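You operate a simulated robot arm through the tools that you are given. There is no shell and no other tool. Be economical: measure what you need, move in short steps, check, and stop when the job is done.

The job below is to be done with a simulated two-armed robot. You get a single attempt, and the scene is never put back.

Task
Test probe P7 in both jars and sort it by the readings.
Fine: GOOD rack only with air 0 to 3 and water 95 to 100, else FAULT rack; dial back to OFF.

It is judged by the outcome, as a careful person would: the job done as asked, and still so three seconds after it is handed in. It fails if anything else is knocked over, pushed out of place, dropped, spilled or broken.

Robot
Two 7-joint arms with fingered hands on one trunk, on a base that drives. Base frame: it is fixed to the floor where the robot stands at the start and does not move with it; the origin is under the middle of the robot, x ahead of it, y to its left, z up; the surface under the hand at the start is at about z = 80. Lengths are in cm, angles in degrees, forces in N, time in s.
The left shoulder is at the start at [7, 14.9, 105.5], the right one opposite. With the tool pointing down near the work surface each hand reaches from about 44 to 80 cm from the robot's upright axis, wherever it stands, measured 20 degrees to its own side. Places, roughly: checker dial [50, -10, 80]; hole of the air jar [60, -10, 80]; hole of the water jar [60, -30, 80]. Payload 3.6 kg a hand.
Tool frame (each hand has its own): the origin (TCP) lies between the finger pads and is the grasp point; the fingertips stand 2.5 cm ahead of it; z points along the fingers, y is the line along which they close. The gripper opens to 8.8 cm. The gripper's body begins 2.9 cm behind the TCP. The gripper is a hand of 4 fingers: y runs from the thumb to the fingers, the wrist lies at [-1.3, -9.7, -16.2] in the tool frame.
Orientation is that of the tool frame in the base frame, as a unit quaternion [w, x, y, z]. With the fingers straight down and the wrist toward the robot, the tool's x, y and z point along [0, 1, 0], [1, 0, 0] and [0, 0, -1] of the base frame.

Tools
- The arms move only by the tool drive_tool. It takes "left_targets", "right_targets" or both (then of equal length, played together; a hand with none holds still); each is a list of rows, each a list of 6 numbers: the turn, a rotation vector about the tool's x, y, z in degrees, then the shift along the tool's x, y, z in mm. In form: [[ax, ay, az, x, y, z], ...]. A call has 1 to 10 rows; each row is the pose to reach, as a shift and turn from the pose commanded when the call began, along the tool's axes at that moment. Each row takes 0.2 s and may step no farther than 5 cm and 8.6 degrees from the row before; otherwise, the whole call is refused. Where a pose cannot be reached the arm comes as near as it can. A force on the tool above 40 N (or 10 N above the force at the start of the call, whichever is more), or a blocked arm, ends the call early, and 0.2 s more pass. In this call time passes only in rows, and 0.2 s behind the last. It gives the time, the measured TCP pose, the force on the tool (base axes), the opening and the grip force at its end, in the units of the frame above (readings bear some noise), with the torque about the TCP (base axes, N m) and any sound that the robot's microphone picked up.
- Cameras (640 x 400 px; columns grow to the right, rows downward): "scene" is now at [13.87, -1.42, 128.99]; the picture's right is [-0.16, -0.99, 0.00], its down [-0.51, 0.08, -0.86] and it looks along [0.85, -0.14, -0.52] (base axes); focal length 261 px, centre (320, 200). "left" rides on the left gripper at [-6.4, -8.3, -9.8] in its tool frame; the picture's right is [-0.62, -0.37, 0.69], its down [0.72, -0.63, 0.30] and it looks along [0.32, 0.68, 0.65] (tool axes); focal length 265 px, centre (320, 200). "right" rides on the right gripper at [6.4, -8.3, -9.8] in its tool frame; the picture's right is [-0.62, 0.37, -0.69], its down [-0.71, -0.63, 0.30] and it looks along [-0.32, 0.68, 0.65] (tool axes); focal length 265 px, centre (320, 200). There is no depth. A picture from a camera that has moved, and an enlarged one, comes with that camera's place and axes in the base frame and with its lens.
- get_image(camera): a new picture of that camera. It takes no simulated time.
- lift_body(by): slides the trunk up (or, below 0, down) by that many cm; the arms and the scene camera ride with it, the base frame stays. It gives what a move gives, with no picture.
- base_move(legs): drives the robot by 1 to 6 legs, each [ahead, left, turn to the left] in cm, cm and degrees, along the robot's own axes; the way and the turn of a leg run together, so that a leg with both is an arc; at most 150 cm and 180 degrees a leg. The arms and the cameras ride along, it lands a little off, and it stops where it bumps. It gives what a move gives.
- move_fingers(index, middle, ring, thumb_bend, thumb_turn, hand): sets how far each is bent, from 0 (flat) to 1 (curled in); at 0.3 the hand is open as for a grip, at 0.7 the pads meet at the TCP. One left out holds its place. A second passes; each finger stops where it meets its share of the squeeze, and holds until it gets a number again. It is the only way to open and close the hand. It gives what a move gives, with no picture; readings hold the bend of each and the force on the fingers (four entries, about 0 where the hand has none), thumb and palm. thumb_turn goes from beside the hand (0) to across from the fingers (1), as for a grip.
- aim_head(pan, tilt): turns the head with the scene camera to pan (to the left, within 86 degrees either way) and tilt (down, from -29 to 69), counted from straight ahead of the robot. It gives what a move gives.
- close_up(camera, box): a new picture of the part [left, top, right, bottom] of that camera's present view, enlarged. It takes no simulated time.
- sign_off(): hands the job in; it is judged then, once.

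Go step by step. Nothing tells you exact positions but the pictures and the camera data: compare them with the known pose of the tool, close in by small moves and look again before you grip or let go. The budget is 120 turns and 100 pictures, counting those below and the enlarged ones. Unless the task says otherwise, let go and move clear before handing in, and close with one line.

The tools are called after "Request:" as name(argument=value, ...) on one line, values as JSON. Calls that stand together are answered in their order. drive_tool: Moves the arms, as the interface text tells. Its arguments: {"type":"object","properties":{"left_targets":{"type":"array","items":{"type":"array","items":{"type":"number"}}},"right_targets":{"type":"array","items":{"type":"array","items":{"type":"number"}}}},"required":[]} The other tools are called the same way: lift_body (by) slides the trunk up or down; move_fingers (index, middle, ring, thumb_bend, thumb_turn, hand) moves the fingers one by one; base_move (legs) drives the base; aim_head (pan, tilt) turns the head that bears the scene camera; get_image (camera) takes a picture; close_up (camera, box) takes an enlarged picture of a part of a camera's view; sign_off () hands the job in.

At the start:

```text
t: 0.0
left_tcp_pos: [55.92, 8.96, 111.16]
left_orientation: [0.001, 0.706, 0.708, -0.001]
left_ft_force: [0.3, 0.0, -0.8]
left_wrist_torque: [0.01, -0.02, -0.01]
left_width: 8.75
left_grip_force: 0.0
left_shape: jaw
left_bend: [0.3, 0.3, 0.3, 0.3, 0.98]
left_finger forces: [0.1, 0.1, 0.0, 0.1, 0.0, 0.0]
right_tcp_pos: [43.09, -36.04, 109.83]
right_orientation: [0.0, 0.707, 0.708, 0.0]
right_ft_force: [-1.4, -0.5, -0.3]
right_wrist_torque: [0.01, 0.01, -0.03]
right_width: 8.76
right_grip_force: 0.1
right_shape: jaw
right_bend: [0.3, 0.3, 0.3, 0.3, 0.98]
right_finger forces: [0.1, 0.0, 0.0, 0.0, 0.0, 0.0]
trunk travel left (down, up): [-54.5, 39.5]
robot x, y, heading: [0.08, 0.2, -0.0]
head pan, tilt: [-9.5, 31.0]
```

scene: 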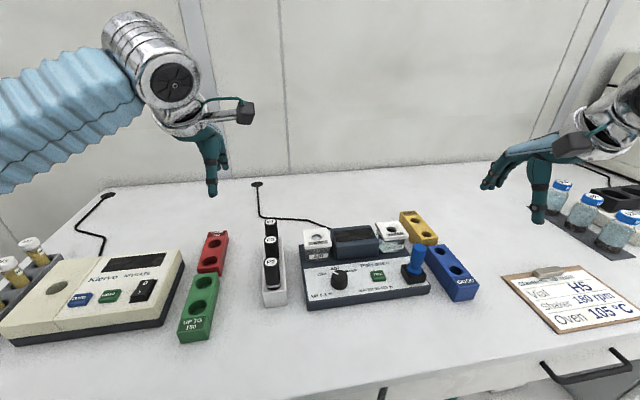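
right: 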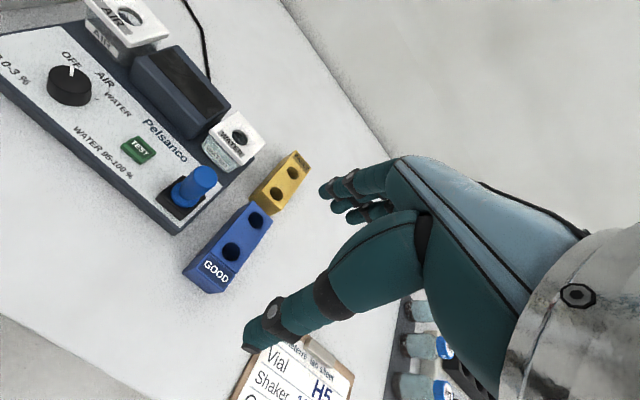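
left: 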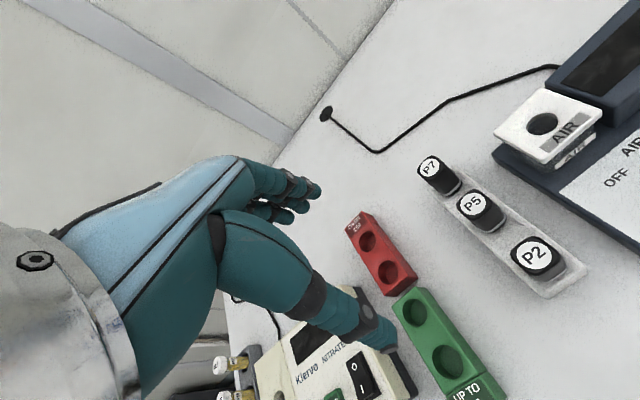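

The probe rack with P7, P5 and P2 stands left of the Pelsanco checker, and P7 is the far one. I'll enlarge the scene to read labels and find positions.

Request:
close_up(camera="scene", box=[240, 200, 400, 300])

Request:
close_up(camera="scene", box=[340, 200, 500, 300])

Request:
close_up(camera="right", box=[0, 0, 320, 300])

Request:
close_up(camera="left", box=[400, 100, 640, 300])

```text
4.00 times, centred on (320, 250) of scene
camera zoom: at [13.87, -1.42, 128.99], right [-0.16, -0.99, 0.0], down [-0.51, 0.08, -0.86], along [0.85, -0.14, -0.52], focal length 1045 px, centre (320, 0)
```

zoom: 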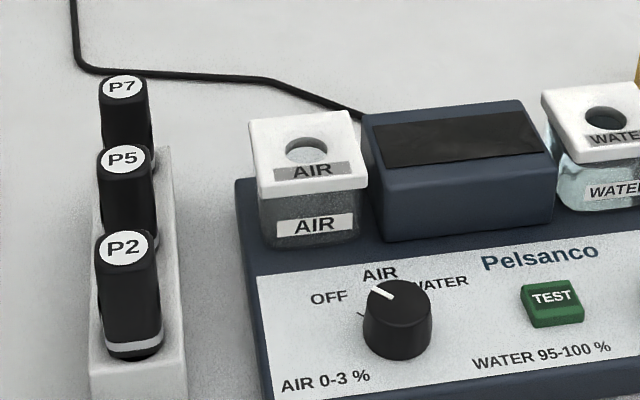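

```text
4.00 times, centred on (420, 250) of scene
camera zoom: at [13.87, -1.42, 128.99], right [-0.16, -0.99, 0.0], down [-0.51, 0.08, -0.86], along [0.85, -0.14, -0.52], focal length 1045 px, centre (-80, 0)
```

zoom: 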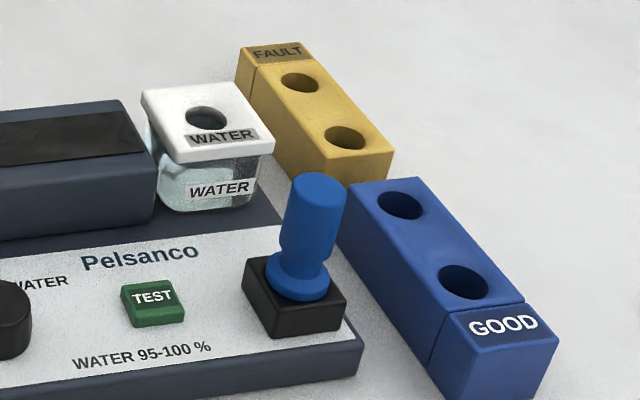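

```text
1.33 times, centred on (160, 150) of right
camera zoom: at [34.68, -29.36, 119.6], right [0.37, -0.62, 0.69], down [-0.63, -0.71, -0.3], along [0.68, -0.32, -0.65], focal length 354 px, centre (533, 267)
```

zoom: 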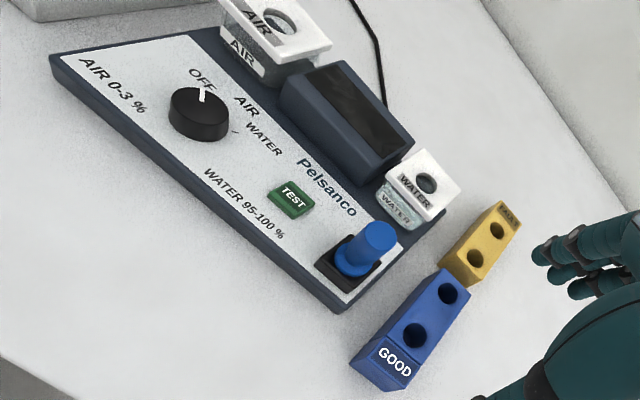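

```text
2.00 times, centred on (520, 200) of left
camera zoom: at [47.58, 2.41, 120.83], right [-0.37, -0.62, -0.69], down [-0.63, 0.71, -0.3], along [0.68, 0.32, -0.65], focal length 531 px, centre (-80, 200)
```

zoom: 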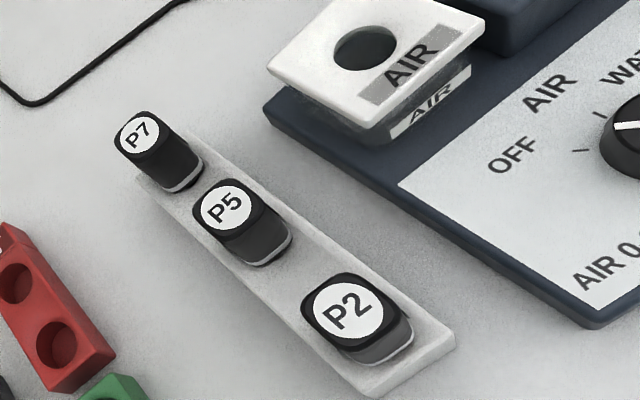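

P7's cap top is at about [67.7, 2, 91] and the rack holes lie near y = -40. I'll move the left hand out of the way and bring the right hand toward P7, turning it so that it closes across the probe row.

Request:
drive_tool(left_targets=[[0, 0, 0, 25, 0, 0], [0, 0, 0, 50, 0, 0], [0, 0, 0, 75, 0, 0], [0, 0, 0, 100, 0, 0], [0, 0, 0, 125, 0, 0], [0, 0, 0, 150, 0, 0], [0, 0, 0, 175, -20, 0], [0, 0, 0, 200, -40, 0], [0, 0, 0, 220, -60, 0], [0, 0, 0, 240, -80, 0]], right_targets=[[0, 0, -8.5, 36, 23, 0], [0, 0, -17, 72, 46, 0], [0, 0, -25.5, 108, 69, 0], [0, 0, -34, 144, 92, 0], [0, 0, -42.5, 180, 115, 0], [0, 0, -51, 216, 138, 0], [0, 0, -59.5, 252, 161, 0], [0, 0, -68, 288, 184, 0], [0, 0, -76.5, 324, 207, 0], [0, 0, -85, 360, 230, 0]])

Request:
get_image(camera="scene")

Request:
get_image(camera="right")

```text
t: 2.2
left_tcp_pos: [47.6, 32.68, 111.39]
left_orientation: [0.002, 0.707, 0.707, 0.001]
left_ft_force: [0.4, -0.1, 0.6]
left_wrist_torque: [0.05, -0.02, 0.05]
left_width: 8.78
left_grip_force: 0.0
left_shape: jaw
left_bend: [0.3, 0.3, 0.3, 0.3, 0.98]
left_finger forces: [0.1, 0.0, 0.0, 0.0, 0.1, 0.1]
right_tcp_pos: [42.59, -6.62, 108.86]
right_orientation: [0.033, 0.241, 0.97, -0.024]
right_ft_force: [-0.3, -0.3, 0.5]
right_wrist_torque: [0.02, -0.05, -0.04]
right_width: 8.79
right_grip_force: 0.0
right_shape: jaw
right_bend: [0.3, 0.3, 0.3, 0.3, 0.97]
right_finger forces: [0.1, 0.0, 0.0, 0.1, 0.1, 0.1]
right hand out of reach, approached as far as the arm can: row 5, 6, 7, 8, 9, 10
trunk travel left (down, up): [-54.5, 39.5]
robot x, y, heading: [-0.1, -0.11, 0.0]
head pan, tilt: [-9.5, 31.0]
```

```text
92 pictures are left
camera scene: at [13.4, -1.61, 129.06], right [-0.16, -0.99, 0.0], down [-0.5, 0.09, -0.86], along [0.85, -0.14, -0.51], focal length 261 px, centre (320, 200)
```

scene: 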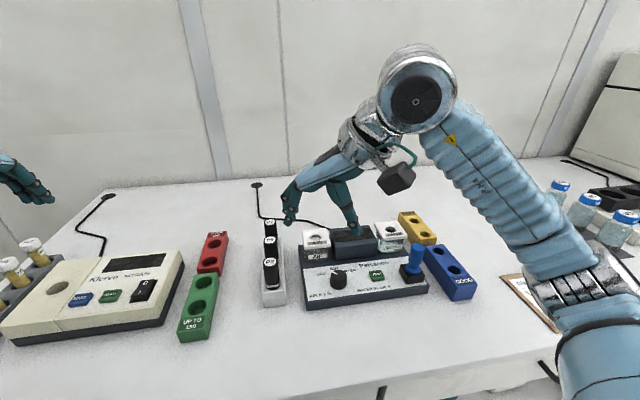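

```text
91 pictures are left
camera right: at [32.45, -10.24, 118.48], right [0.68, 0.08, 0.73], down [0.35, -0.91, -0.23], along [0.64, 0.41, -0.65], focal length 265 px, centre (320, 200)
```

right: 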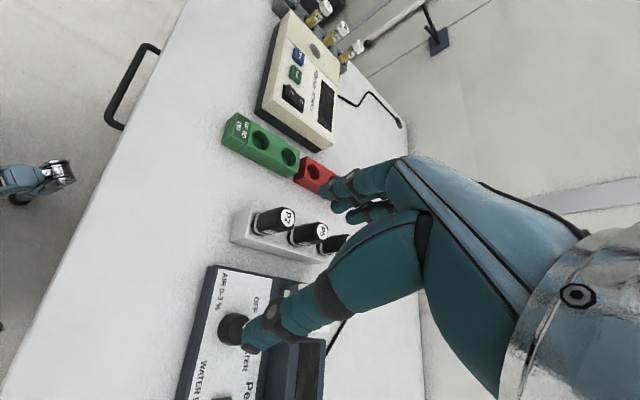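

The fully turned wrist is out of reach at this spot. I'll rotate back toward the natural orientation, wrist toward the robot, and see where that leaves the hand.

Request:
drive_tool(right_targets=[[0, 0, 8.5, 0, 0, 0], [0, 0, 17, 0, 0, 0], [0, 0, 25.5, 0, 0, 0], [0, 0, 34, 0, 0, 0], [0, 0, 42.5, 0, 0, 0], [0, 0, 51, 0, 0, 0], [0, 0, 59.5, 0, 0, 0]])

```text
t: 3.8
left_tcp_pos: [48.02, 32.9, 111.1]
left_orientation: [0.0, 0.706, 0.708, -0.001]
left_ft_force: [-0.3, 0.8, -0.4]
left_wrist_torque: [-0.02, -0.01, 0.03]
left_width: 8.76
left_grip_force: 0.1
left_shape: jaw
left_bend: [0.3, 0.3, 0.3, 0.3, 0.98]
left_finger forces: [0.1, 0.1, 0.0, 0.0, 0.1, 0.0]
right_tcp_pos: [43.48, -7.02, 108.94]
right_orientation: [0.039, 0.692, 0.721, -0.006]
right_ft_force: [-0.2, 0.2, -0.3]
right_wrist_torque: [-0.01, -0.01, 0.02]
right_width: 8.79
right_grip_force: 0.0
right_shape: jaw
right_bend: [0.3, 0.3, 0.3, 0.3, 0.97]
right_finger forces: [0.0, 0.0, 0.0, 0.0, 0.1, 0.1]
trunk travel left (down, up): [-54.5, 39.5]
robot x, y, heading: [0.19, -0.13, -0.1]
head pan, tilt: [-9.5, 31.0]
```

The commanded pose follows what was actually reached. I'll level the hand and move it above P7 with the wrist toward the robot.

Request:
drive_tool(right_targets=[[2.7, 3.6, 2.35, 15, 40, 0], [2.7, 3.6, 2.35, 30, 80, 0], [2.7, 3.6, 2.35, 45, 120, 0], [2.7, 3.6, 2.35, 60, 160, 0], [2.7, 3.6, 2.35, 75, 200, 0], [2.7, 3.6, 2.35, 90, 240, 0]])

Request:
get_image(camera="right")

Request:
get_image(camera="scene")

```text
t: 5.2
left_tcp_pos: [48.2, 33.19, 110.85]
left_orientation: [0.002, 0.707, 0.707, -0.003]
left_ft_force: [0.0, 0.4, -0.8]
left_wrist_torque: [-0.03, 0.02, -0.03]
left_width: 8.76
left_grip_force: 0.0
left_shape: jaw
left_bend: [0.3, 0.3, 0.3, 0.3, 0.98]
left_finger forces: [0.0, 0.0, 0.0, 0.0, 0.0, 0.1]
right_tcp_pos: [67.35, 3.45, 109.24]
right_orientation: [0.002, 0.705, 0.71, -0.003]
right_ft_force: [0.2, 0.5, -1.0]
right_wrist_torque: [-0.03, 0.0, 0.0]
right_width: 8.79
right_grip_force: 0.0
right_shape: jaw
right_bend: [0.3, 0.3, 0.3, 0.3, 0.97]
right_finger forces: [0.1, 0.0, 0.0, 0.0, 0.0, 0.0]
trunk travel left (down, up): [-54.5, 39.5]
robot x, y, heading: [-0.19, -0.18, 0.2]
head pan, tilt: [-9.5, 31.0]
```

```text
90 pictures are left
camera right: at [58.9, 10.04, 119.05], right [0.37, -0.61, 0.7], down [-0.63, -0.72, -0.3], along [0.68, -0.33, -0.65], focal length 265 px, centre (320, 200)
```

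right: 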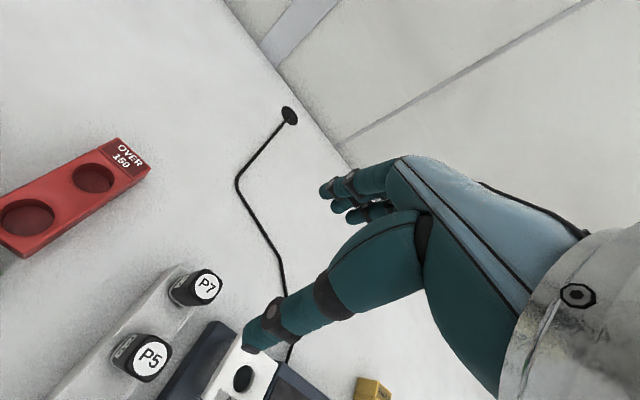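

```text
89 pictures are left
camera scene: at [13.93, -1.03, 128.99], right [-0.16, -0.99, 0.0], down [-0.51, 0.08, -0.86], along [0.85, -0.14, -0.52], focal length 261 px, centre (320, 200)
```

scene: 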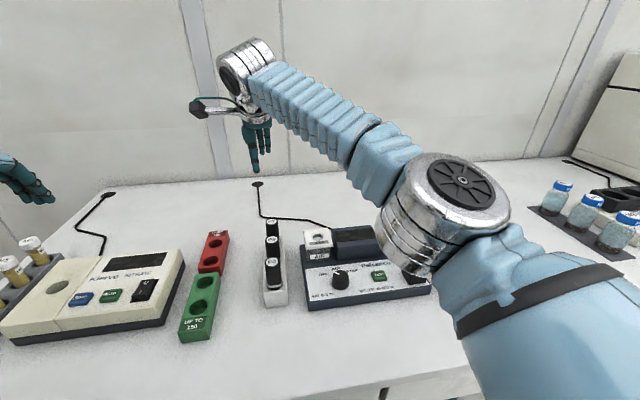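

P7's top is at about [67.4, 1.9, 91] from here, so I'll shift 1.5 cm to the right, lower to z = 97 and half-close the hand. The thumb then clears P5.

Request:
move_fingers(hand="right", index=0.4, middle=0.4, ring=0.4, thumb_bend=0.42)

Request:
drive_tool(right_targets=[[0, 0, 0, -8, 0, 40], [0, 0, 0, -15, 1, 80], [0, 0, 0, -15, 1, 120]])

Request:
get_image(camera="right")

Request:
close_up(camera="scene", box=[200, 150, 360, 310])

```text
t: 6.2
left_tcp_pos: [48.03, 32.93, 111.07]
left_orientation: [0.001, 0.707, 0.708, -0.001]
left_ft_force: [0.0, 0.0, 0.0]
left_wrist_torque: [-0.01, 0.0, -0.01]
left_width: 8.79
left_grip_force: 0.0
left_shape: jaw
left_bend: [0.3, 0.3, 0.3, 0.3, 0.98]
left_finger forces: [0.0, 0.1, 0.1, 0.0, 0.0, 0.1]
right_tcp_pos: [67.29, 3.23, 109.39]
right_orientation: [0.0, 0.706, 0.709, -0.001]
right_ft_force: [-0.7, 0.3, -0.2]
right_wrist_torque: [-0.05, 0.02, -0.02]
right_width: 6.21
right_grip_force: 0.1
right_shape: fingers
right_bend: [0.4, 0.4, 0.4, 0.42, 0.97]
right_finger forces: [0.1, 0.1, 0.0, 0.0, 0.1, 0.0]
trunk travel left (down, up): [-54.5, 39.5]
robot x, y, heading: [0.12, 0.17, -0.2]
head pan, tilt: [-9.5, 31.0]
```

```text
t: 7.0
left_tcp_pos: [48.07, 32.89, 111.1]
left_orientation: [0.0, 0.707, 0.707, 0.0]
left_ft_force: [0.1, -0.3, -1.0]
left_wrist_torque: [0.01, -0.01, 0.01]
left_width: 8.76
left_grip_force: 0.1
left_shape: jaw
left_bend: [0.3, 0.3, 0.3, 0.3, 0.98]
left_finger forces: [0.0, 0.0, 0.0, 0.1, 0.0, 0.0]
right_tcp_pos: [67.31, 1.35, 97.59]
right_orientation: [-0.001, 0.706, 0.708, -0.002]
right_ft_force: [-0.1, -0.1, -0.1]
right_wrist_torque: [0.01, 0.05, 0.0]
right_width: 6.2
right_grip_force: 0.0
right_shape: fingers
right_bend: [0.4, 0.4, 0.4, 0.42, 0.97]
right_finger forces: [0.1, 0.1, 0.0, 0.0, 0.1, 0.1]
trunk travel left (down, up): [-54.5, 39.5]
robot x, y, heading: [0.44, -0.2, 0.0]
head pan, tilt: [-9.5, 31.0]
```

```text
88 pictures are left
camera right: at [58.99, 7.9, 107.35], right [0.37, -0.62, 0.69], down [-0.63, -0.72, -0.3], along [0.68, -0.32, -0.66], focal length 265 px, centre (320, 200)
```

right: 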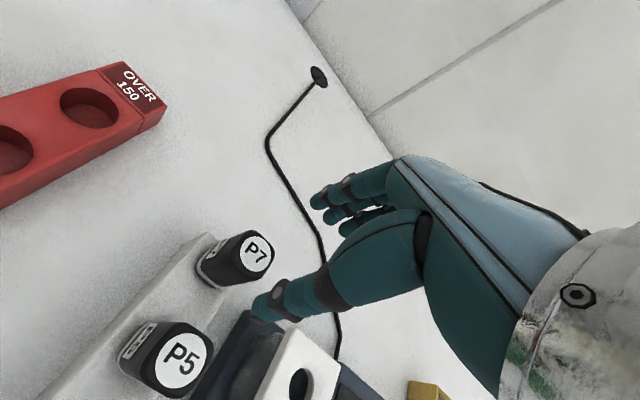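

```text
2.50 times, centred on (280, 230) of scene
camera zoom: at [13.91, -1.45, 128.99], right [-0.16, -0.99, 0.0], down [-0.51, 0.08, -0.86], along [0.85, -0.14, -0.52], focal length 653 px, centre (420, 125)
```

zoom: 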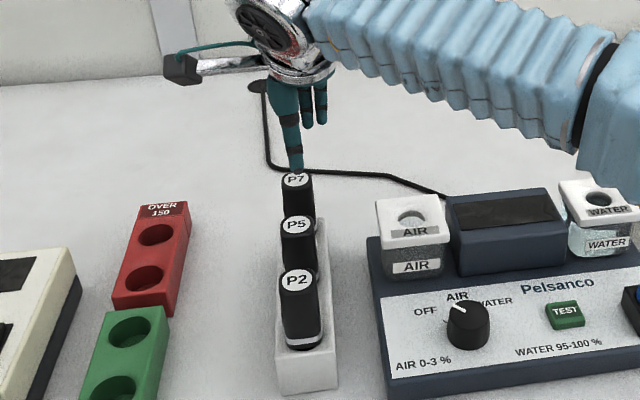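

P7 is at about [67.6, 2.0]. I'll nudge across and go down to z = 92, watching where the thumb is against P5.

Request:
drive_tool(right_targets=[[0, 0, 0, 4, 2, 20], [0, 0, 0, 4, 2, 40], [0, 0, 0, 4, 2, 55]])

Request:
get_image(camera="right")

Request:
close_up(camera="scene", box=[230, 170, 330, 270])

```text
t: 7.8
left_tcp_pos: [48.08, 32.94, 110.92]
left_orientation: [0.0, 0.706, 0.708, 0.0]
left_ft_force: [0.1, -0.2, -0.1]
left_wrist_torque: [-0.01, -0.02, 0.02]
left_width: 8.77
left_grip_force: 0.1
left_shape: jaw
left_bend: [0.3, 0.3, 0.3, 0.3, 0.98]
left_finger forces: [0.1, 0.1, 0.0, 0.1, 0.1, 0.1]
right_tcp_pos: [67.33, 1.8, 92.01]
right_orientation: [-0.001, 0.707, 0.708, -0.002]
right_ft_force: [-0.5, -0.1, -0.1]
right_wrist_torque: [-0.01, -0.03, -0.01]
right_width: 6.18
right_grip_force: 0.0
right_shape: fingers
right_bend: [0.4, 0.4, 0.4, 0.42, 0.97]
right_finger forces: [0.0, 0.1, 0.0, 0.1, 0.1, 0.0]
trunk travel left (down, up): [-54.5, 39.5]
robot x, y, heading: [-0.04, -0.1, 0.1]
head pan, tilt: [-9.5, 31.0]
```

```text
86 pictures are left
camera right: at [59.02, 8.38, 101.79], right [0.37, -0.62, 0.69], down [-0.63, -0.72, -0.3], along [0.68, -0.32, -0.65], focal length 265 px, centre (320, 200)
```

right: 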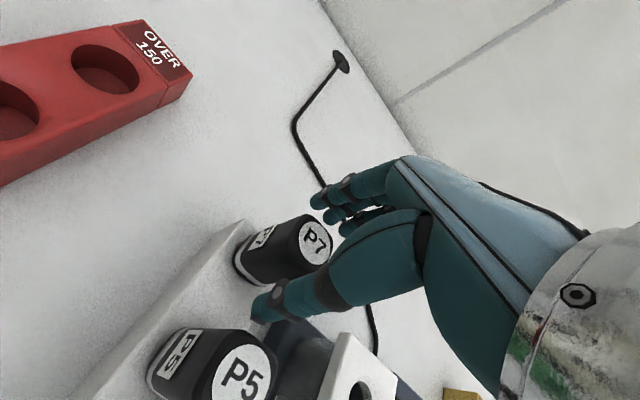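

```text
4.00 times, centred on (280, 220) of scene
camera zoom: at [13.86, -1.4, 129.0], right [-0.16, -0.99, 0.0], down [-0.51, 0.08, -0.86], along [0.85, -0.14, -0.52], focal length 1045 px, centre (480, 120)
```

zoom: 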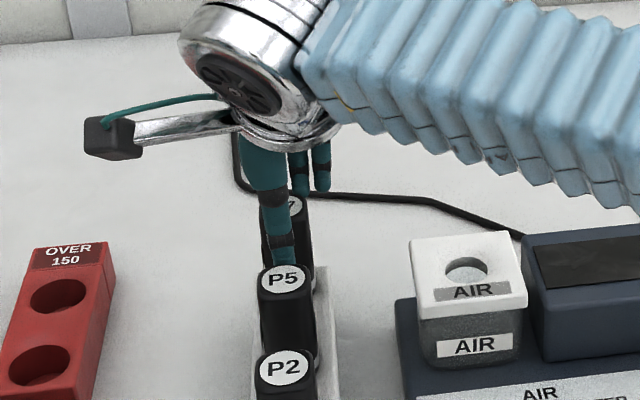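

P7 lines up with the TCP to within a few millimetres. I'll descend to z of about 89.2 and close gently.

Request:
drive_tool(right_targets=[[0, 0, 0, 2, 2, 14], [0, 0, 0, 2, 2, 28]])

Request:
get_image(camera="right")

```text
t: 8.4
left_tcp_pos: [48.01, 32.81, 111.06]
left_orientation: [0.0, 0.707, 0.708, -0.001]
left_ft_force: [-0.7, 0.4, 0.2]
left_wrist_torque: [0.02, 0.02, -0.02]
left_width: 8.78
left_grip_force: 0.1
left_shape: jaw
left_bend: [0.3, 0.3, 0.3, 0.3, 0.98]
left_finger forces: [0.0, 0.0, 0.0, 0.0, 0.0, 0.1]
right_tcp_pos: [67.57, 1.97, 89.25]
right_orientation: [-0.001, 0.706, 0.708, -0.002]
right_ft_force: [-0.1, 0.0, 0.1]
right_wrist_torque: [0.01, -0.03, -0.06]
right_width: 6.17
right_grip_force: 0.0
right_shape: fingers
right_bend: [0.4, 0.4, 0.4, 0.42, 0.97]
right_finger forces: [0.0, 0.0, 0.1, 0.1, 0.0, 0.0]
trunk travel left (down, up): [-54.5, 39.5]
robot x, y, heading: [0.25, -0.17, -0.1]
head pan, tilt: [-9.5, 31.0]
```

```text
84 pictures are left
camera right: at [59.22, 8.59, 99.0], right [0.37, -0.62, 0.69], down [-0.63, -0.72, -0.3], along [0.68, -0.32, -0.66], focal length 265 px, centre (320, 200)
```

right: 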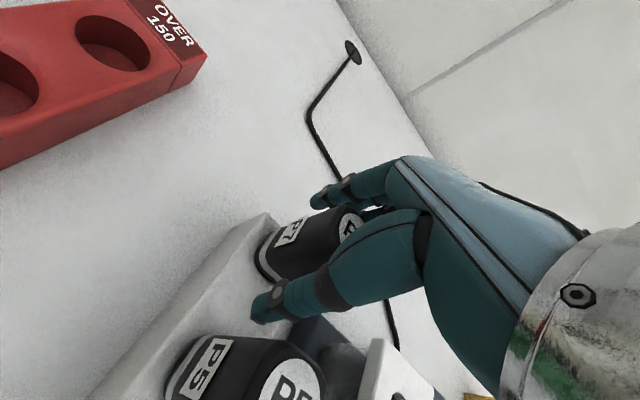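

P7 sits between the thumb and fingers, so I'll close.

Request:
move_fingers(hand="right", index=0.7, middle=0.7, ring=0.7, thumb_bend=0.7)

Request:
get_image(camera="right")

```text
t: 9.4
left_tcp_pos: [48.06, 32.9, 110.99]
left_orientation: [0.001, 0.706, 0.708, -0.001]
left_ft_force: [-0.1, 0.2, 0.6]
left_wrist_torque: [0.03, -0.01, 0.03]
left_width: 8.77
left_grip_force: 0.0
left_shape: jaw
left_bend: [0.3, 0.3, 0.3, 0.3, 0.98]
left_finger forces: [0.1, 0.0, 0.0, 0.0, 0.0, 0.1]
right_tcp_pos: [67.66, 1.9, 89.46]
right_orientation: [0.0, 0.707, 0.707, -0.001]
right_ft_force: [4.4, 0.2, 2.2]
right_wrist_torque: [0.05, -0.09, 0.06]
right_width: 2.29
right_grip_force: 10.6
right_shape: fingers
right_bend: [0.6, 0.62, 0.7, 0.59, 0.97]
right_finger forces: [6.3, 6.8, 0.0, 0.0, 9.0, 0.0]
trunk travel left (down, up): [-54.5, 39.5]
robot x, y, heading: [0.24, 0.37, 0.2]
head pan, tilt: [-9.5, 31.0]
```

```text
83 pictures are left
camera right: at [59.26, 8.57, 99.05], right [0.37, -0.62, 0.69], down [-0.63, -0.72, -0.3], along [0.68, -0.32, -0.65], focal length 265 px, centre (320, 200)
```

right: 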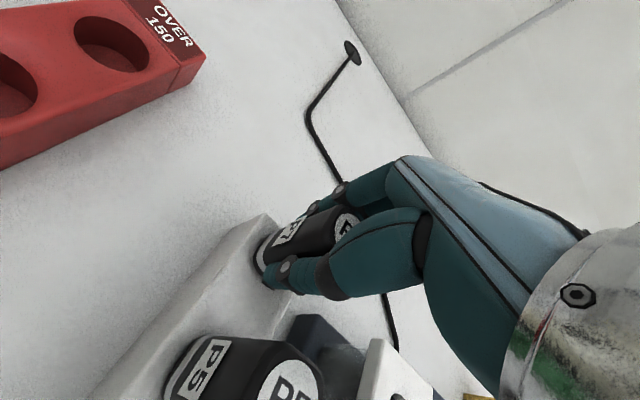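

The grip holds on a 2.3 cm wide cap. I'll lift straight up slowly and check.

Request:
drive_tool(right_targets=[[0, 0, 0, 0, 0, -10], [0, 0, 0, 0, 0, -30], [0, 0, 0, 0, 0, -60], [0, 0, 0, 0, 0, -90], [0, 0, 0, 0, 0, -120], [0, 0, 0, 0, 0, -150]])

Request:
close_up(camera="scene", box=[200, 90, 360, 290])

Request:
get_image(camera="right")

```text
t: 10.8
left_tcp_pos: [48.08, 32.84, 111.14]
left_orientation: [0.001, 0.707, 0.707, 0.0]
left_ft_force: [0.0, -0.3, 0.8]
left_wrist_torque: [-0.01, 0.01, 0.0]
left_width: 8.8
left_grip_force: 0.0
left_shape: jaw
left_bend: [0.3, 0.3, 0.3, 0.3, 0.98]
left_finger forces: [0.0, 0.0, 0.0, 0.0, 0.0, 0.1]
right_tcp_pos: [67.61, 2.14, 104.17]
right_orientation: [0.0, 0.706, 0.708, -0.002]
right_ft_force: [0.2, 1.0, 0.2]
right_wrist_torque: [0.03, 0.02, 0.04]
right_width: 2.3
right_grip_force: 10.2
right_shape: fingers
right_bend: [0.61, 0.64, 0.7, 0.59, 0.96]
right_finger forces: [5.6, 4.8, 0.0, 0.1, 10.2, 0.1]
trunk travel left (down, up): [-54.5, 39.5]
robot x, y, heading: [-0.29, -0.19, 0.2]
head pan, tilt: [-9.5, 31.0]
```

```text
2.00 times, centred on (280, 190) of scene
camera zoom: at [13.8, -1.37, 129.0], right [-0.16, -0.99, 0.0], down [-0.51, 0.08, -0.86], along [0.85, -0.14, -0.51], focal length 522 px, centre (400, 220)
```

zoom: 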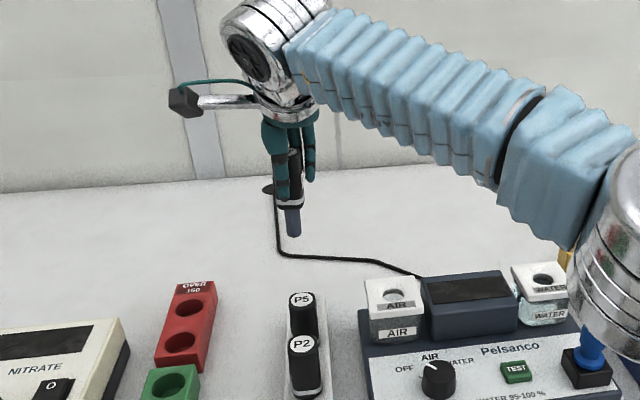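

```text
81 pictures are left
camera right: at [59.26, 8.77, 113.99], right [0.37, -0.62, 0.69], down [-0.63, -0.72, -0.3], along [0.68, -0.32, -0.65], focal length 265 px, centre (320, 200)
```

right: 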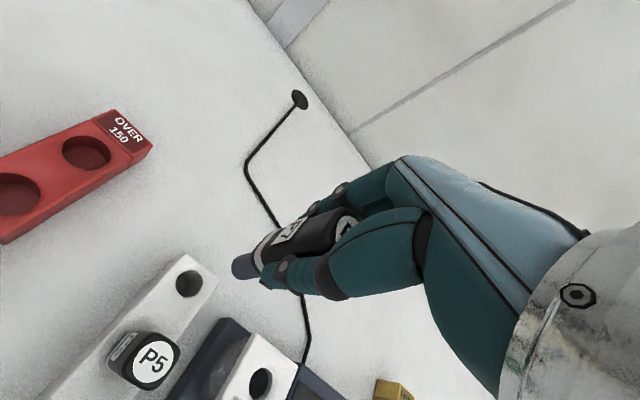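

P7 is out with a stem about 4 cm long. The air hole looks to be at about [63.5, -8.9, 88.5], so I'll go above it with the stem tip still well clear.

Request:
drive_tool(right_targets=[[0, 0, 0, -37, -14, 0], [0, 0, 0, -74, -28, 10], [0, 0, 0, -109, -41, 30], [0, 0, 0, -109, -41, 40]])

Request:
get_image(camera="right")

Request:
close_up(camera="scene", box=[260, 130, 420, 230])

```text
t: 11.8
left_tcp_pos: [48.07, 32.87, 111.05]
left_orientation: [0.001, 0.707, 0.708, -0.001]
left_ft_force: [0.4, -0.5, 0.6]
left_wrist_torque: [0.02, 0.0, 0.0]
left_width: 8.77
left_grip_force: 0.0
left_shape: jaw
left_bend: [0.3, 0.3, 0.3, 0.3, 0.98]
left_finger forces: [0.1, 0.1, 0.0, 0.1, 0.0, 0.0]
right_tcp_pos: [63.63, -8.77, 100.23]
right_orientation: [0.0, 0.706, 0.708, -0.001]
right_ft_force: [-0.4, -0.6, -2.1]
right_wrist_torque: [0.01, -0.02, -0.03]
right_width: 2.3
right_grip_force: 10.1
right_shape: fingers
right_bend: [0.61, 0.64, 0.7, 0.59, 0.96]
right_finger forces: [5.6, 4.5, 0.0, 0.1, 10.2, 0.0]
trunk travel left (down, up): [-54.5, 39.5]
robot x, y, heading: [-0.01, -0.1, -0.1]
head pan, tilt: [-9.5, 31.0]
```

```text
80 pictures are left
camera right: at [55.25, -2.24, 109.96], right [0.37, -0.62, 0.69], down [-0.63, -0.72, -0.3], along [0.68, -0.32, -0.65], focal length 265 px, centre (320, 200)
```

right: 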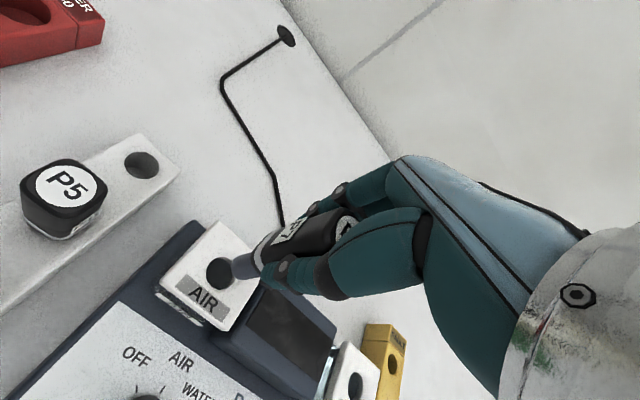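

```text
4.00 times, centred on (340, 180) of scene
camera zoom: at [13.88, -1.35, 129.0], right [-0.16, -0.99, 0.0], down [-0.51, 0.08, -0.86], along [0.85, -0.14, -0.52], focal length 1045 px, centre (240, 280)
```

zoom: 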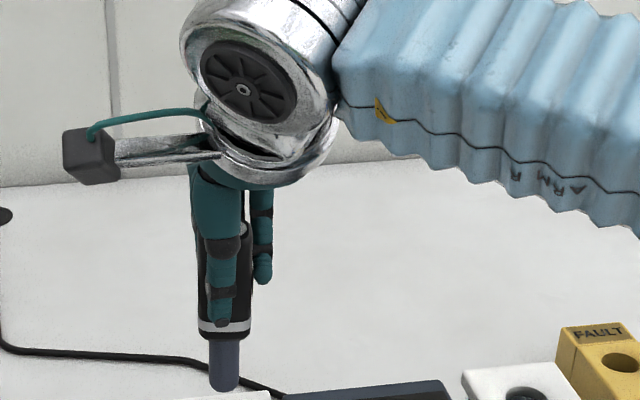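

The stem tip is about 10 cm ahead of the TCP and nearly over the hole, which is about 4 mm nearer the robot. I'll correct that and look closely before inserting.

Request:
drive_tool(right_targets=[[0, 0, 0, 1, -4, 0], [0, 0, 0, 1, -4, 6]])

Request:
close_up(camera="right", box=[140, 190, 300, 340])

Request:
close_up(camera="scene", box=[280, 180, 360, 260])

```text
t: 12.4
left_tcp_pos: [48.21, 32.95, 111.08]
left_orientation: [0.001, 0.707, 0.707, 0.0]
left_ft_force: [0.1, -0.1, 0.3]
left_wrist_torque: [0.01, -0.01, -0.01]
left_width: 8.76
left_grip_force: 0.2
left_shape: jaw
left_bend: [0.3, 0.3, 0.3, 0.3, 0.98]
left_finger forces: [0.1, 0.0, 0.0, 0.0, 0.0, 0.1]
right_tcp_pos: [63.2, -8.67, 99.66]
right_orientation: [0.0, 0.706, 0.708, -0.002]
right_ft_force: [-0.6, -0.3, -0.1]
right_wrist_torque: [0.02, -0.01, 0.02]
right_width: 2.28
right_grip_force: 10.2
right_shape: fingers
right_bend: [0.61, 0.64, 0.7, 0.59, 0.96]
right_finger forces: [5.6, 4.6, 0.0, 0.0, 10.1, 0.0]
trunk travel left (down, up): [-54.5, 39.5]
robot x, y, heading: [0.16, -0.02, 0.0]
head pan, tilt: [-9.5, 31.0]
```

```text
2.67 times, centred on (220, 265) of right
camera zoom: at [54.9, -2.07, 109.4], right [0.37, -0.62, 0.69], down [-0.63, -0.72, -0.3], along [0.68, -0.32, -0.66], focal length 708 px, centre (587, 27)
```

zoom: 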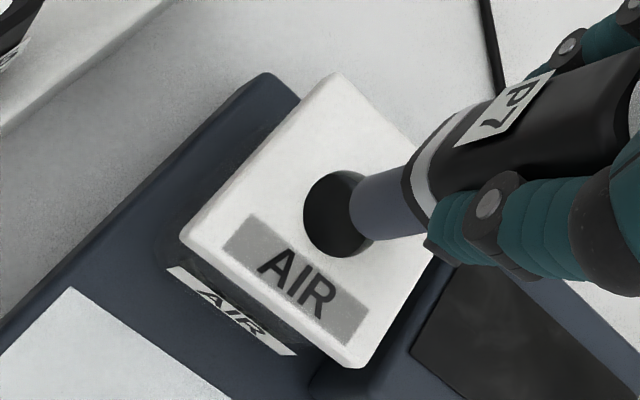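

```text
5.00 times, centred on (320, 220) of scene
camera zoom: at [13.91, -1.37, 128.99], right [-0.16, -0.99, 0.0], down [-0.51, 0.08, -0.86], along [0.85, -0.14, -0.52], focal length 1306 px, centre (320, 100)
```

zoom: 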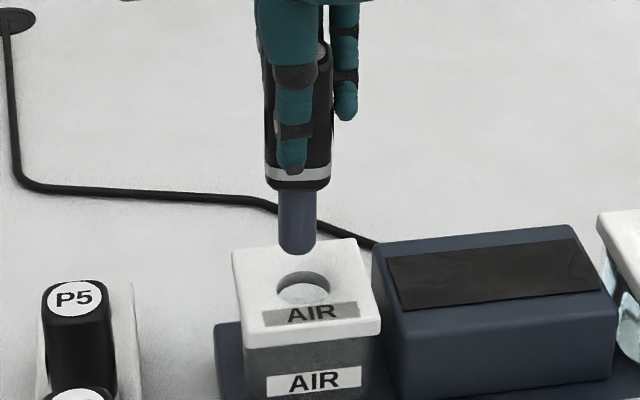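

Tip and hole agree to within 2 mm. I'll insert in small steps with the force check active.

Request:
drive_tool(right_targets=[[0, 0, 0, -1, 1, 10], [0, 0, 0, -1, 1, 20], [0, 0, 0, -1, 1, 28]])

Request:
close_up(camera="scene", box=[280, 180, 360, 260])

Request:
close_up(camera="right", box=[140, 190, 300, 340])

```text
t: 13.2
left_tcp_pos: [48.1, 32.8, 111.08]
left_orientation: [0.001, 0.707, 0.707, 0.001]
left_ft_force: [0.1, 0.4, 0.1]
left_wrist_torque: [0.01, -0.02, 0.04]
left_width: 8.75
left_grip_force: 0.1
left_shape: jaw
left_bend: [0.3, 0.3, 0.3, 0.3, 0.98]
left_finger forces: [0.0, 0.1, 0.0, 0.0, 0.0, 0.0]
right_tcp_pos: [63.38, -8.94, 96.93]
right_orientation: [0.0, 0.706, 0.708, -0.001]
right_ft_force: [-0.5, -0.6, -0.9]
right_wrist_torque: [0.05, 0.01, 0.01]
right_width: 2.29
right_grip_force: 9.7
right_shape: fingers
right_bend: [0.61, 0.64, 0.7, 0.59, 0.96]
right_finger forces: [5.6, 4.6, 0.0, 0.0, 10.2, 0.1]
trunk travel left (down, up): [-54.5, 39.5]
robot x, y, heading: [-0.11, 0.06, 0.1]
head pan, tilt: [-9.5, 31.0]
```

```text
5.00 times, centred on (320, 220) of scene
camera zoom: at [13.88, -1.45, 129.0], right [-0.16, -0.99, 0.0], down [-0.51, 0.08, -0.86], along [0.85, -0.14, -0.52], focal length 1306 px, centre (320, 100)
```

zoom: 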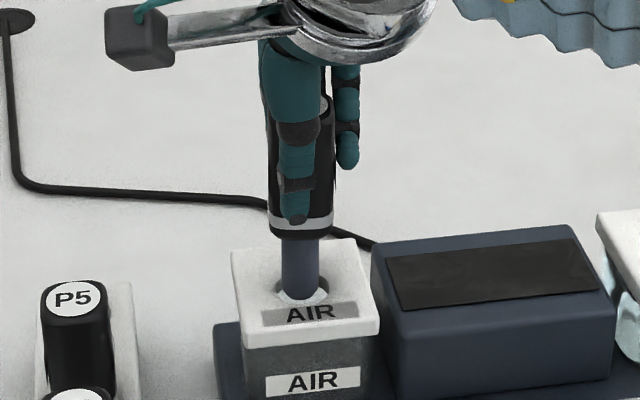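

```text
2.67 times, centred on (220, 265) of right
camera zoom: at [54.94, -2.25, 106.64], right [0.37, -0.62, 0.69], down [-0.63, -0.72, -0.3], along [0.68, -0.32, -0.65], focal length 708 px, centre (587, 27)
```

zoom: 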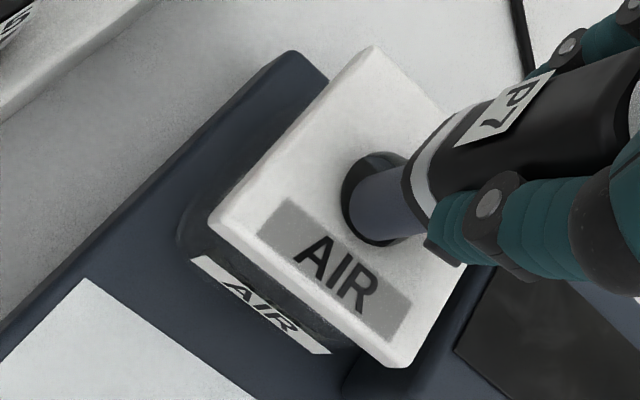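

The tip is entering the hole with a little more gap on the far side. I'll shift 2 mm away from the robot and go down until it seats.

Request:
drive_tool(right_targets=[[0, 0, 0, 1, 2, 0], [0, 0, 0, 1, 2, 10], [0, 0, 0, 1, 2, 18]])

Request:
close_up(camera="scene", box=[280, 180, 360, 260])

Request:
close_up(camera="right", box=[140, 190, 300, 340])

```text
t: 14.0
left_tcp_pos: [48.02, 32.94, 111.01]
left_orientation: [0.0, 0.706, 0.708, 0.0]
left_ft_force: [0.2, -0.6, -1.0]
left_wrist_torque: [0.01, -0.01, 0.04]
left_width: 8.74
left_grip_force: 0.1
left_shape: jaw
left_bend: [0.3, 0.3, 0.3, 0.3, 0.98]
left_finger forces: [0.0, 0.0, 0.0, 0.0, 0.0, 0.0]
right_tcp_pos: [63.49, -8.69, 95.21]
right_orientation: [0.001, 0.706, 0.709, -0.001]
right_ft_force: [0.3, -0.2, -1.1]
right_wrist_torque: [0.02, 0.02, 0.01]
right_width: 2.26
right_grip_force: 9.8
right_shape: fingers
right_bend: [0.61, 0.64, 0.7, 0.59, 0.96]
right_finger forces: [5.6, 4.6, 0.0, 0.1, 10.1, 0.0]
trunk travel left (down, up): [-54.5, 39.5]
robot x, y, heading: [0.07, 0.21, -0.2]
head pan, tilt: [-9.5, 31.0]
```

```text
5.00 times, centred on (320, 220) of scene
camera zoom: at [13.89, -1.42, 128.99], right [-0.16, -0.99, 0.0], down [-0.51, 0.08, -0.86], along [0.85, -0.14, -0.52], focal length 1306 px, centre (320, 100)
```

zoom: 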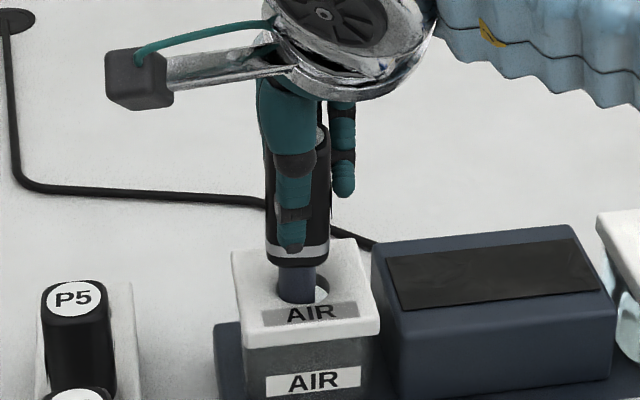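

```text
2.67 times, centred on (220, 265) of right
camera zoom: at [55.16, -2.1, 104.88], right [0.37, -0.62, 0.69], down [-0.63, -0.72, -0.3], along [0.68, -0.32, -0.65], focal length 708 px, centre (587, 27)
```

zoom: 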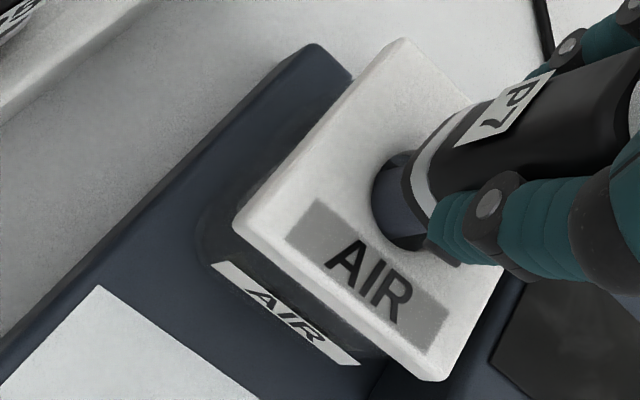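

The stem is inside. I'll centre it slightly and lower until the cap nears the lid.

Request:
drive_tool(right_targets=[[0, 0, 0, -2, 0, 4], [0, 0, 0, -2, 0, 10], [0, 0, 0, -2, 0, 13]])

Request:
close_up(camera="scene", box=[280, 180, 360, 260])

Request:
close_up(camera="right", box=[140, 190, 300, 340])

```text
t: 14.8
left_tcp_pos: [48.0, 32.88, 111.17]
left_orientation: [0.001, 0.706, 0.708, 0.0]
left_ft_force: [-0.2, 0.0, -1.0]
left_wrist_torque: [-0.01, 0.04, -0.01]
left_width: 8.76
left_grip_force: 0.1
left_shape: jaw
left_bend: [0.3, 0.3, 0.3, 0.3, 0.98]
left_finger forces: [0.0, 0.0, 0.0, 0.0, 0.1, 0.1]
right_tcp_pos: [63.47, -9.02, 93.79]
right_orientation: [0.0, 0.706, 0.708, -0.002]
right_ft_force: [0.0, 0.2, -1.7]
right_wrist_torque: [0.05, -0.03, 0.02]
right_width: 2.29
right_grip_force: 9.8
right_shape: fingers
right_bend: [0.61, 0.64, 0.7, 0.59, 0.96]
right_finger forces: [5.7, 4.6, 0.1, 0.1, 10.1, 0.0]
trunk travel left (down, up): [-54.5, 39.5]
robot x, y, heading: [-0.03, -0.13, 0.1]
head pan, tilt: [-9.5, 31.0]
```

```text
5.00 times, centred on (320, 220) of scene
camera zoom: at [13.88, -1.42, 129.0], right [-0.16, -0.99, 0.0], down [-0.51, 0.08, -0.86], along [0.85, -0.14, -0.52], focal length 1306 px, centre (320, 100)
```

zoom: 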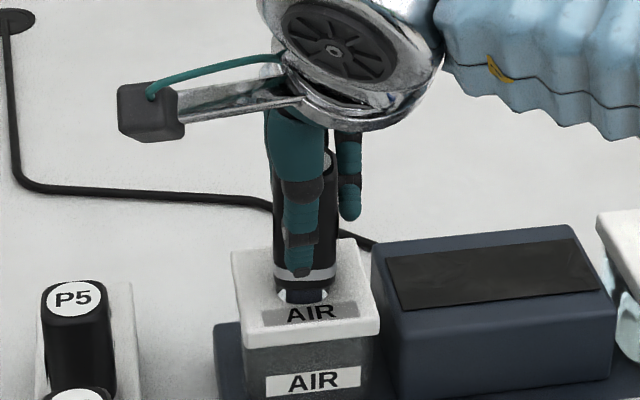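

```text
2.67 times, centred on (220, 265) of right
camera zoom: at [55.1, -2.41, 103.51], right [0.37, -0.62, 0.69], down [-0.63, -0.72, -0.3], along [0.68, -0.32, -0.65], focal length 708 px, centre (587, 27)
```

zoom: 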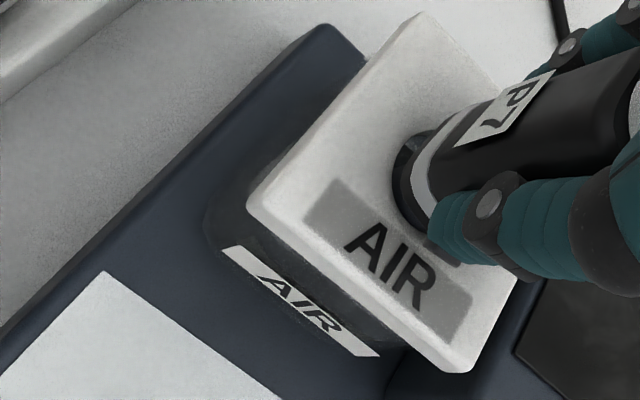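

It is now centred. I'll take the last few millimetres in fine steps until the cap rests.

Request:
drive_tool(right_targets=[[0, 0, 0, 0, 0, 2], [0, 0, 0, 0, 0, 4], [0, 0, 0, 0, 0, 6]])

Request:
close_up(camera="scene", box=[280, 180, 360, 260])

```text
t: 15.6
left_tcp_pos: [48.07, 32.86, 111.09]
left_orientation: [0.001, 0.707, 0.708, -0.001]
left_ft_force: [-1.1, -0.2, 0.2]
left_wrist_torque: [-0.01, 0.03, 0.02]
left_width: 8.76
left_grip_force: 0.0
left_shape: jaw
left_bend: [0.3, 0.3, 0.3, 0.3, 0.98]
left_finger forces: [0.1, 0.0, 0.0, 0.1, 0.1, 0.1]
right_tcp_pos: [63.41, -9.07, 93.32]
right_orientation: [0.001, 0.705, 0.709, -0.001]
right_ft_force: [0.8, -0.3, -0.7]
right_wrist_torque: [0.01, -0.04, -0.01]
right_width: 2.29
right_grip_force: 10.0
right_shape: fingers
right_bend: [0.61, 0.64, 0.7, 0.59, 0.96]
right_finger forces: [5.8, 4.7, 0.0, 0.0, 10.0, 0.0]
trunk travel left (down, up): [-54.5, 39.5]
robot x, y, heading: [0.16, -0.26, 0.1]
head pan, tilt: [-9.5, 31.0]
```

```text
5.00 times, centred on (320, 220) of scene
camera zoom: at [13.89, -1.42, 128.99], right [-0.16, -0.99, 0.0], down [-0.51, 0.08, -0.86], along [0.85, -0.14, -0.52], focal length 1306 px, centre (320, 100)
```

zoom: 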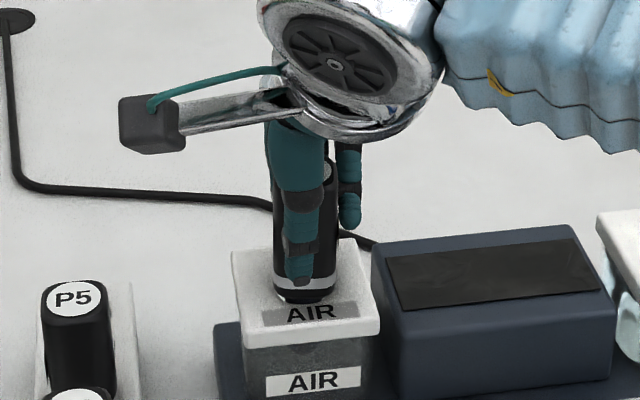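

Almost seated. I'll go a few millimetres more.

Request:
drive_tool(right_targets=[[0, 0, 0, 0, 0, 2], [0, 0, 0, 0, 0, 4]])

Request:
close_up(camera="right", box=[140, 190, 300, 340])

```text
t: 16.2
left_tcp_pos: [47.95, 32.84, 111.12]
left_orientation: [0.0, 0.706, 0.708, -0.001]
left_ft_force: [0.2, 0.2, -0.1]
left_wrist_torque: [-0.04, -0.02, 0.01]
left_width: 8.75
left_grip_force: 0.0
left_shape: jaw
left_bend: [0.3, 0.3, 0.3, 0.3, 0.98]
left_finger forces: [0.0, 0.0, 0.0, 0.1, 0.1, 0.1]
right_tcp_pos: [63.41, -9.02, 92.81]
right_orientation: [0.001, 0.707, 0.707, 0.0]
right_ft_force: [1.3, -1.5, 1.8]
right_wrist_torque: [-0.02, -0.01, 0.03]
right_width: 2.27
right_grip_force: 10.7
right_shape: fingers
right_bend: [0.61, 0.64, 0.7, 0.59, 0.96]
right_finger forces: [6.1, 5.1, 0.1, 0.0, 9.8, 0.0]
trunk travel left (down, up): [-54.5, 39.5]
robot x, y, heading: [0.17, 0.31, 0.1]
head pan, tilt: [-9.5, 31.0]
```

```text
2.67 times, centred on (220, 265) of right
camera zoom: at [55.06, -2.36, 102.66], right [0.37, -0.62, 0.69], down [-0.63, -0.72, -0.3], along [0.68, -0.32, -0.65], focal length 708 px, centre (587, 27)
```

zoom: 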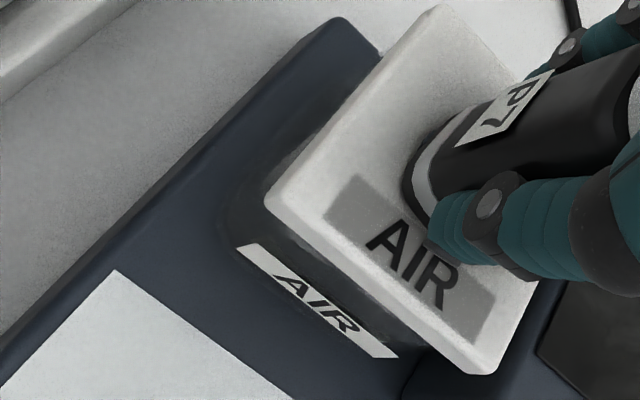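

The cap now covers the hole and light contact has begun. I'll open the hand.

Request:
move_fingers(hand="right", index=0.45, middle=0.45, ring=0.45, thumb_bend=0.45)

Request:
get_image(camera="right")

Request:
close_up(camera="scene", box=[280, 180, 360, 260])

```text
t: 17.2
left_tcp_pos: [48.01, 32.89, 111.14]
left_orientation: [0.001, 0.706, 0.708, -0.001]
left_ft_force: [0.0, 0.5, -0.1]
left_wrist_torque: [-0.01, -0.02, -0.02]
left_width: 8.75
left_grip_force: 0.1
left_shape: jaw
left_bend: [0.3, 0.3, 0.3, 0.3, 0.98]
left_finger forces: [0.0, 0.0, 0.1, 0.0, 0.0, 0.1]
right_tcp_pos: [63.48, -8.96, 92.79]
right_orientation: [0.0, 0.706, 0.709, -0.001]
right_ft_force: [0.5, 0.1, -0.2]
right_wrist_torque: [-0.02, -0.01, 0.0]
right_width: 5.2
right_grip_force: 0.1
right_shape: fingers
right_bend: [0.45, 0.45, 0.45, 0.45, 0.97]
right_finger forces: [0.0, 0.0, 0.0, 0.0, 0.0, 0.1]
trunk travel left (down, up): [-54.5, 39.5]
robot x, y, heading: [0.13, 0.11, -0.0]
head pan, tilt: [-9.5, 31.0]
```

```text
68 pictures are left
camera right: at [55.07, -2.34, 102.58], right [0.37, -0.62, 0.69], down [-0.63, -0.72, -0.3], along [0.68, -0.32, -0.65], focal length 265 px, centre (320, 200)
```

right: 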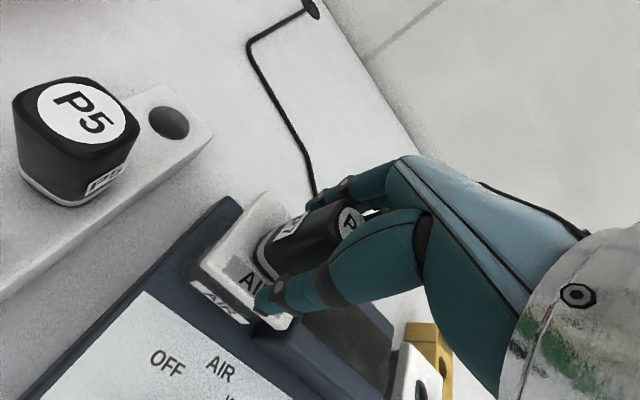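

```text
5.00 times, centred on (320, 220) of scene
camera zoom: at [13.86, -1.42, 129.0], right [-0.16, -0.99, 0.0], down [-0.51, 0.08, -0.86], along [0.85, -0.14, -0.52], focal length 1306 px, centre (320, 100)
```

zoom: 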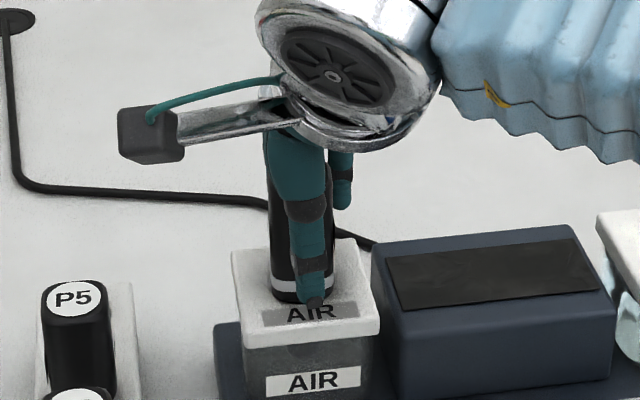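

P7 stands free in the air jar. I'll raise the hand straight up, clear of P7, then move back over the dial.

Request:
drive_tool(right_targets=[[0, 0, 0, 0, 0, -30], [0, 0, 0, 0, 0, -70], [0, 0, 0, 0, 0, -110], [0, 0, 0, -5, -35, -110], [0, 0, 0, -15, -70, -110], [0, 0, 0, -30, -105, -110]])

Request:
get_image(camera="right")

Request:
close_up(camera="scene", box=[280, 180, 440, 300])

```text
t: 18.6
left_tcp_pos: [47.95, 32.97, 111.11]
left_orientation: [0.0, 0.707, 0.707, 0.0]
left_ft_force: [0.1, -0.9, 0.3]
left_wrist_torque: [0.02, -0.02, -0.02]
left_width: 8.8
left_grip_force: 0.1
left_shape: jaw
left_bend: [0.3, 0.3, 0.3, 0.3, 0.98]
left_finger forces: [0.2, 0.1, 0.1, 0.1, 0.0, 0.1]
right_tcp_pos: [52.87, -12.12, 103.74]
right_orientation: [0.0, 0.707, 0.707, -0.001]
right_ft_force: [0.3, -0.1, -0.3]
right_wrist_torque: [0.0, -0.02, 0.0]
right_width: 5.21
right_grip_force: 0.0
right_shape: fingers
right_bend: [0.45, 0.45, 0.45, 0.45, 0.97]
right_finger forces: [0.0, 0.0, 0.0, 0.1, 0.1, 0.0]
trunk travel left (down, up): [-54.5, 39.5]
robot x, y, heading: [-0.1, 0.05, 0.1]
head pan, tilt: [-9.5, 31.0]
```

```text
66 pictures are left
camera right: at [44.56, -5.45, 113.57], right [0.37, -0.62, 0.69], down [-0.63, -0.72, -0.3], along [0.68, -0.32, -0.65], focal length 265 px, centre (320, 200)
```

right: 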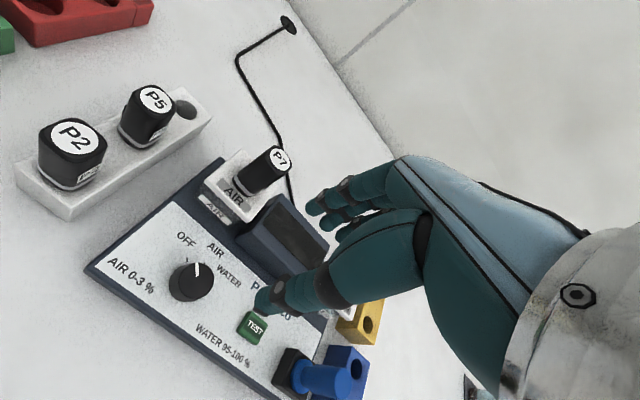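

```text
3.33 times, centred on (360, 240) of scene
camera zoom: at [13.76, -1.49, 129.01], right [-0.16, -0.99, 0.0], down [-0.51, 0.09, -0.86], along [0.85, -0.14, -0.51], focal length 871 px, centre (187, 67)
```

zoom: 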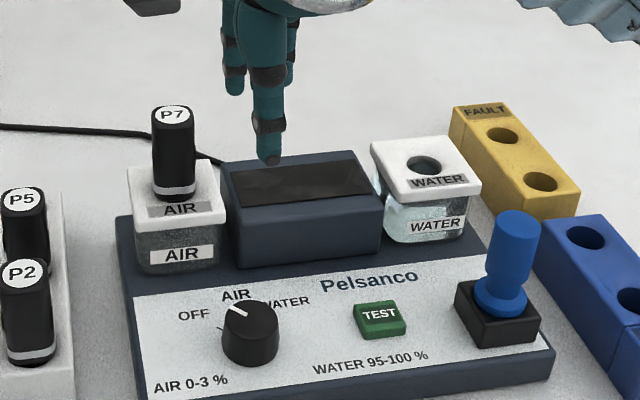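

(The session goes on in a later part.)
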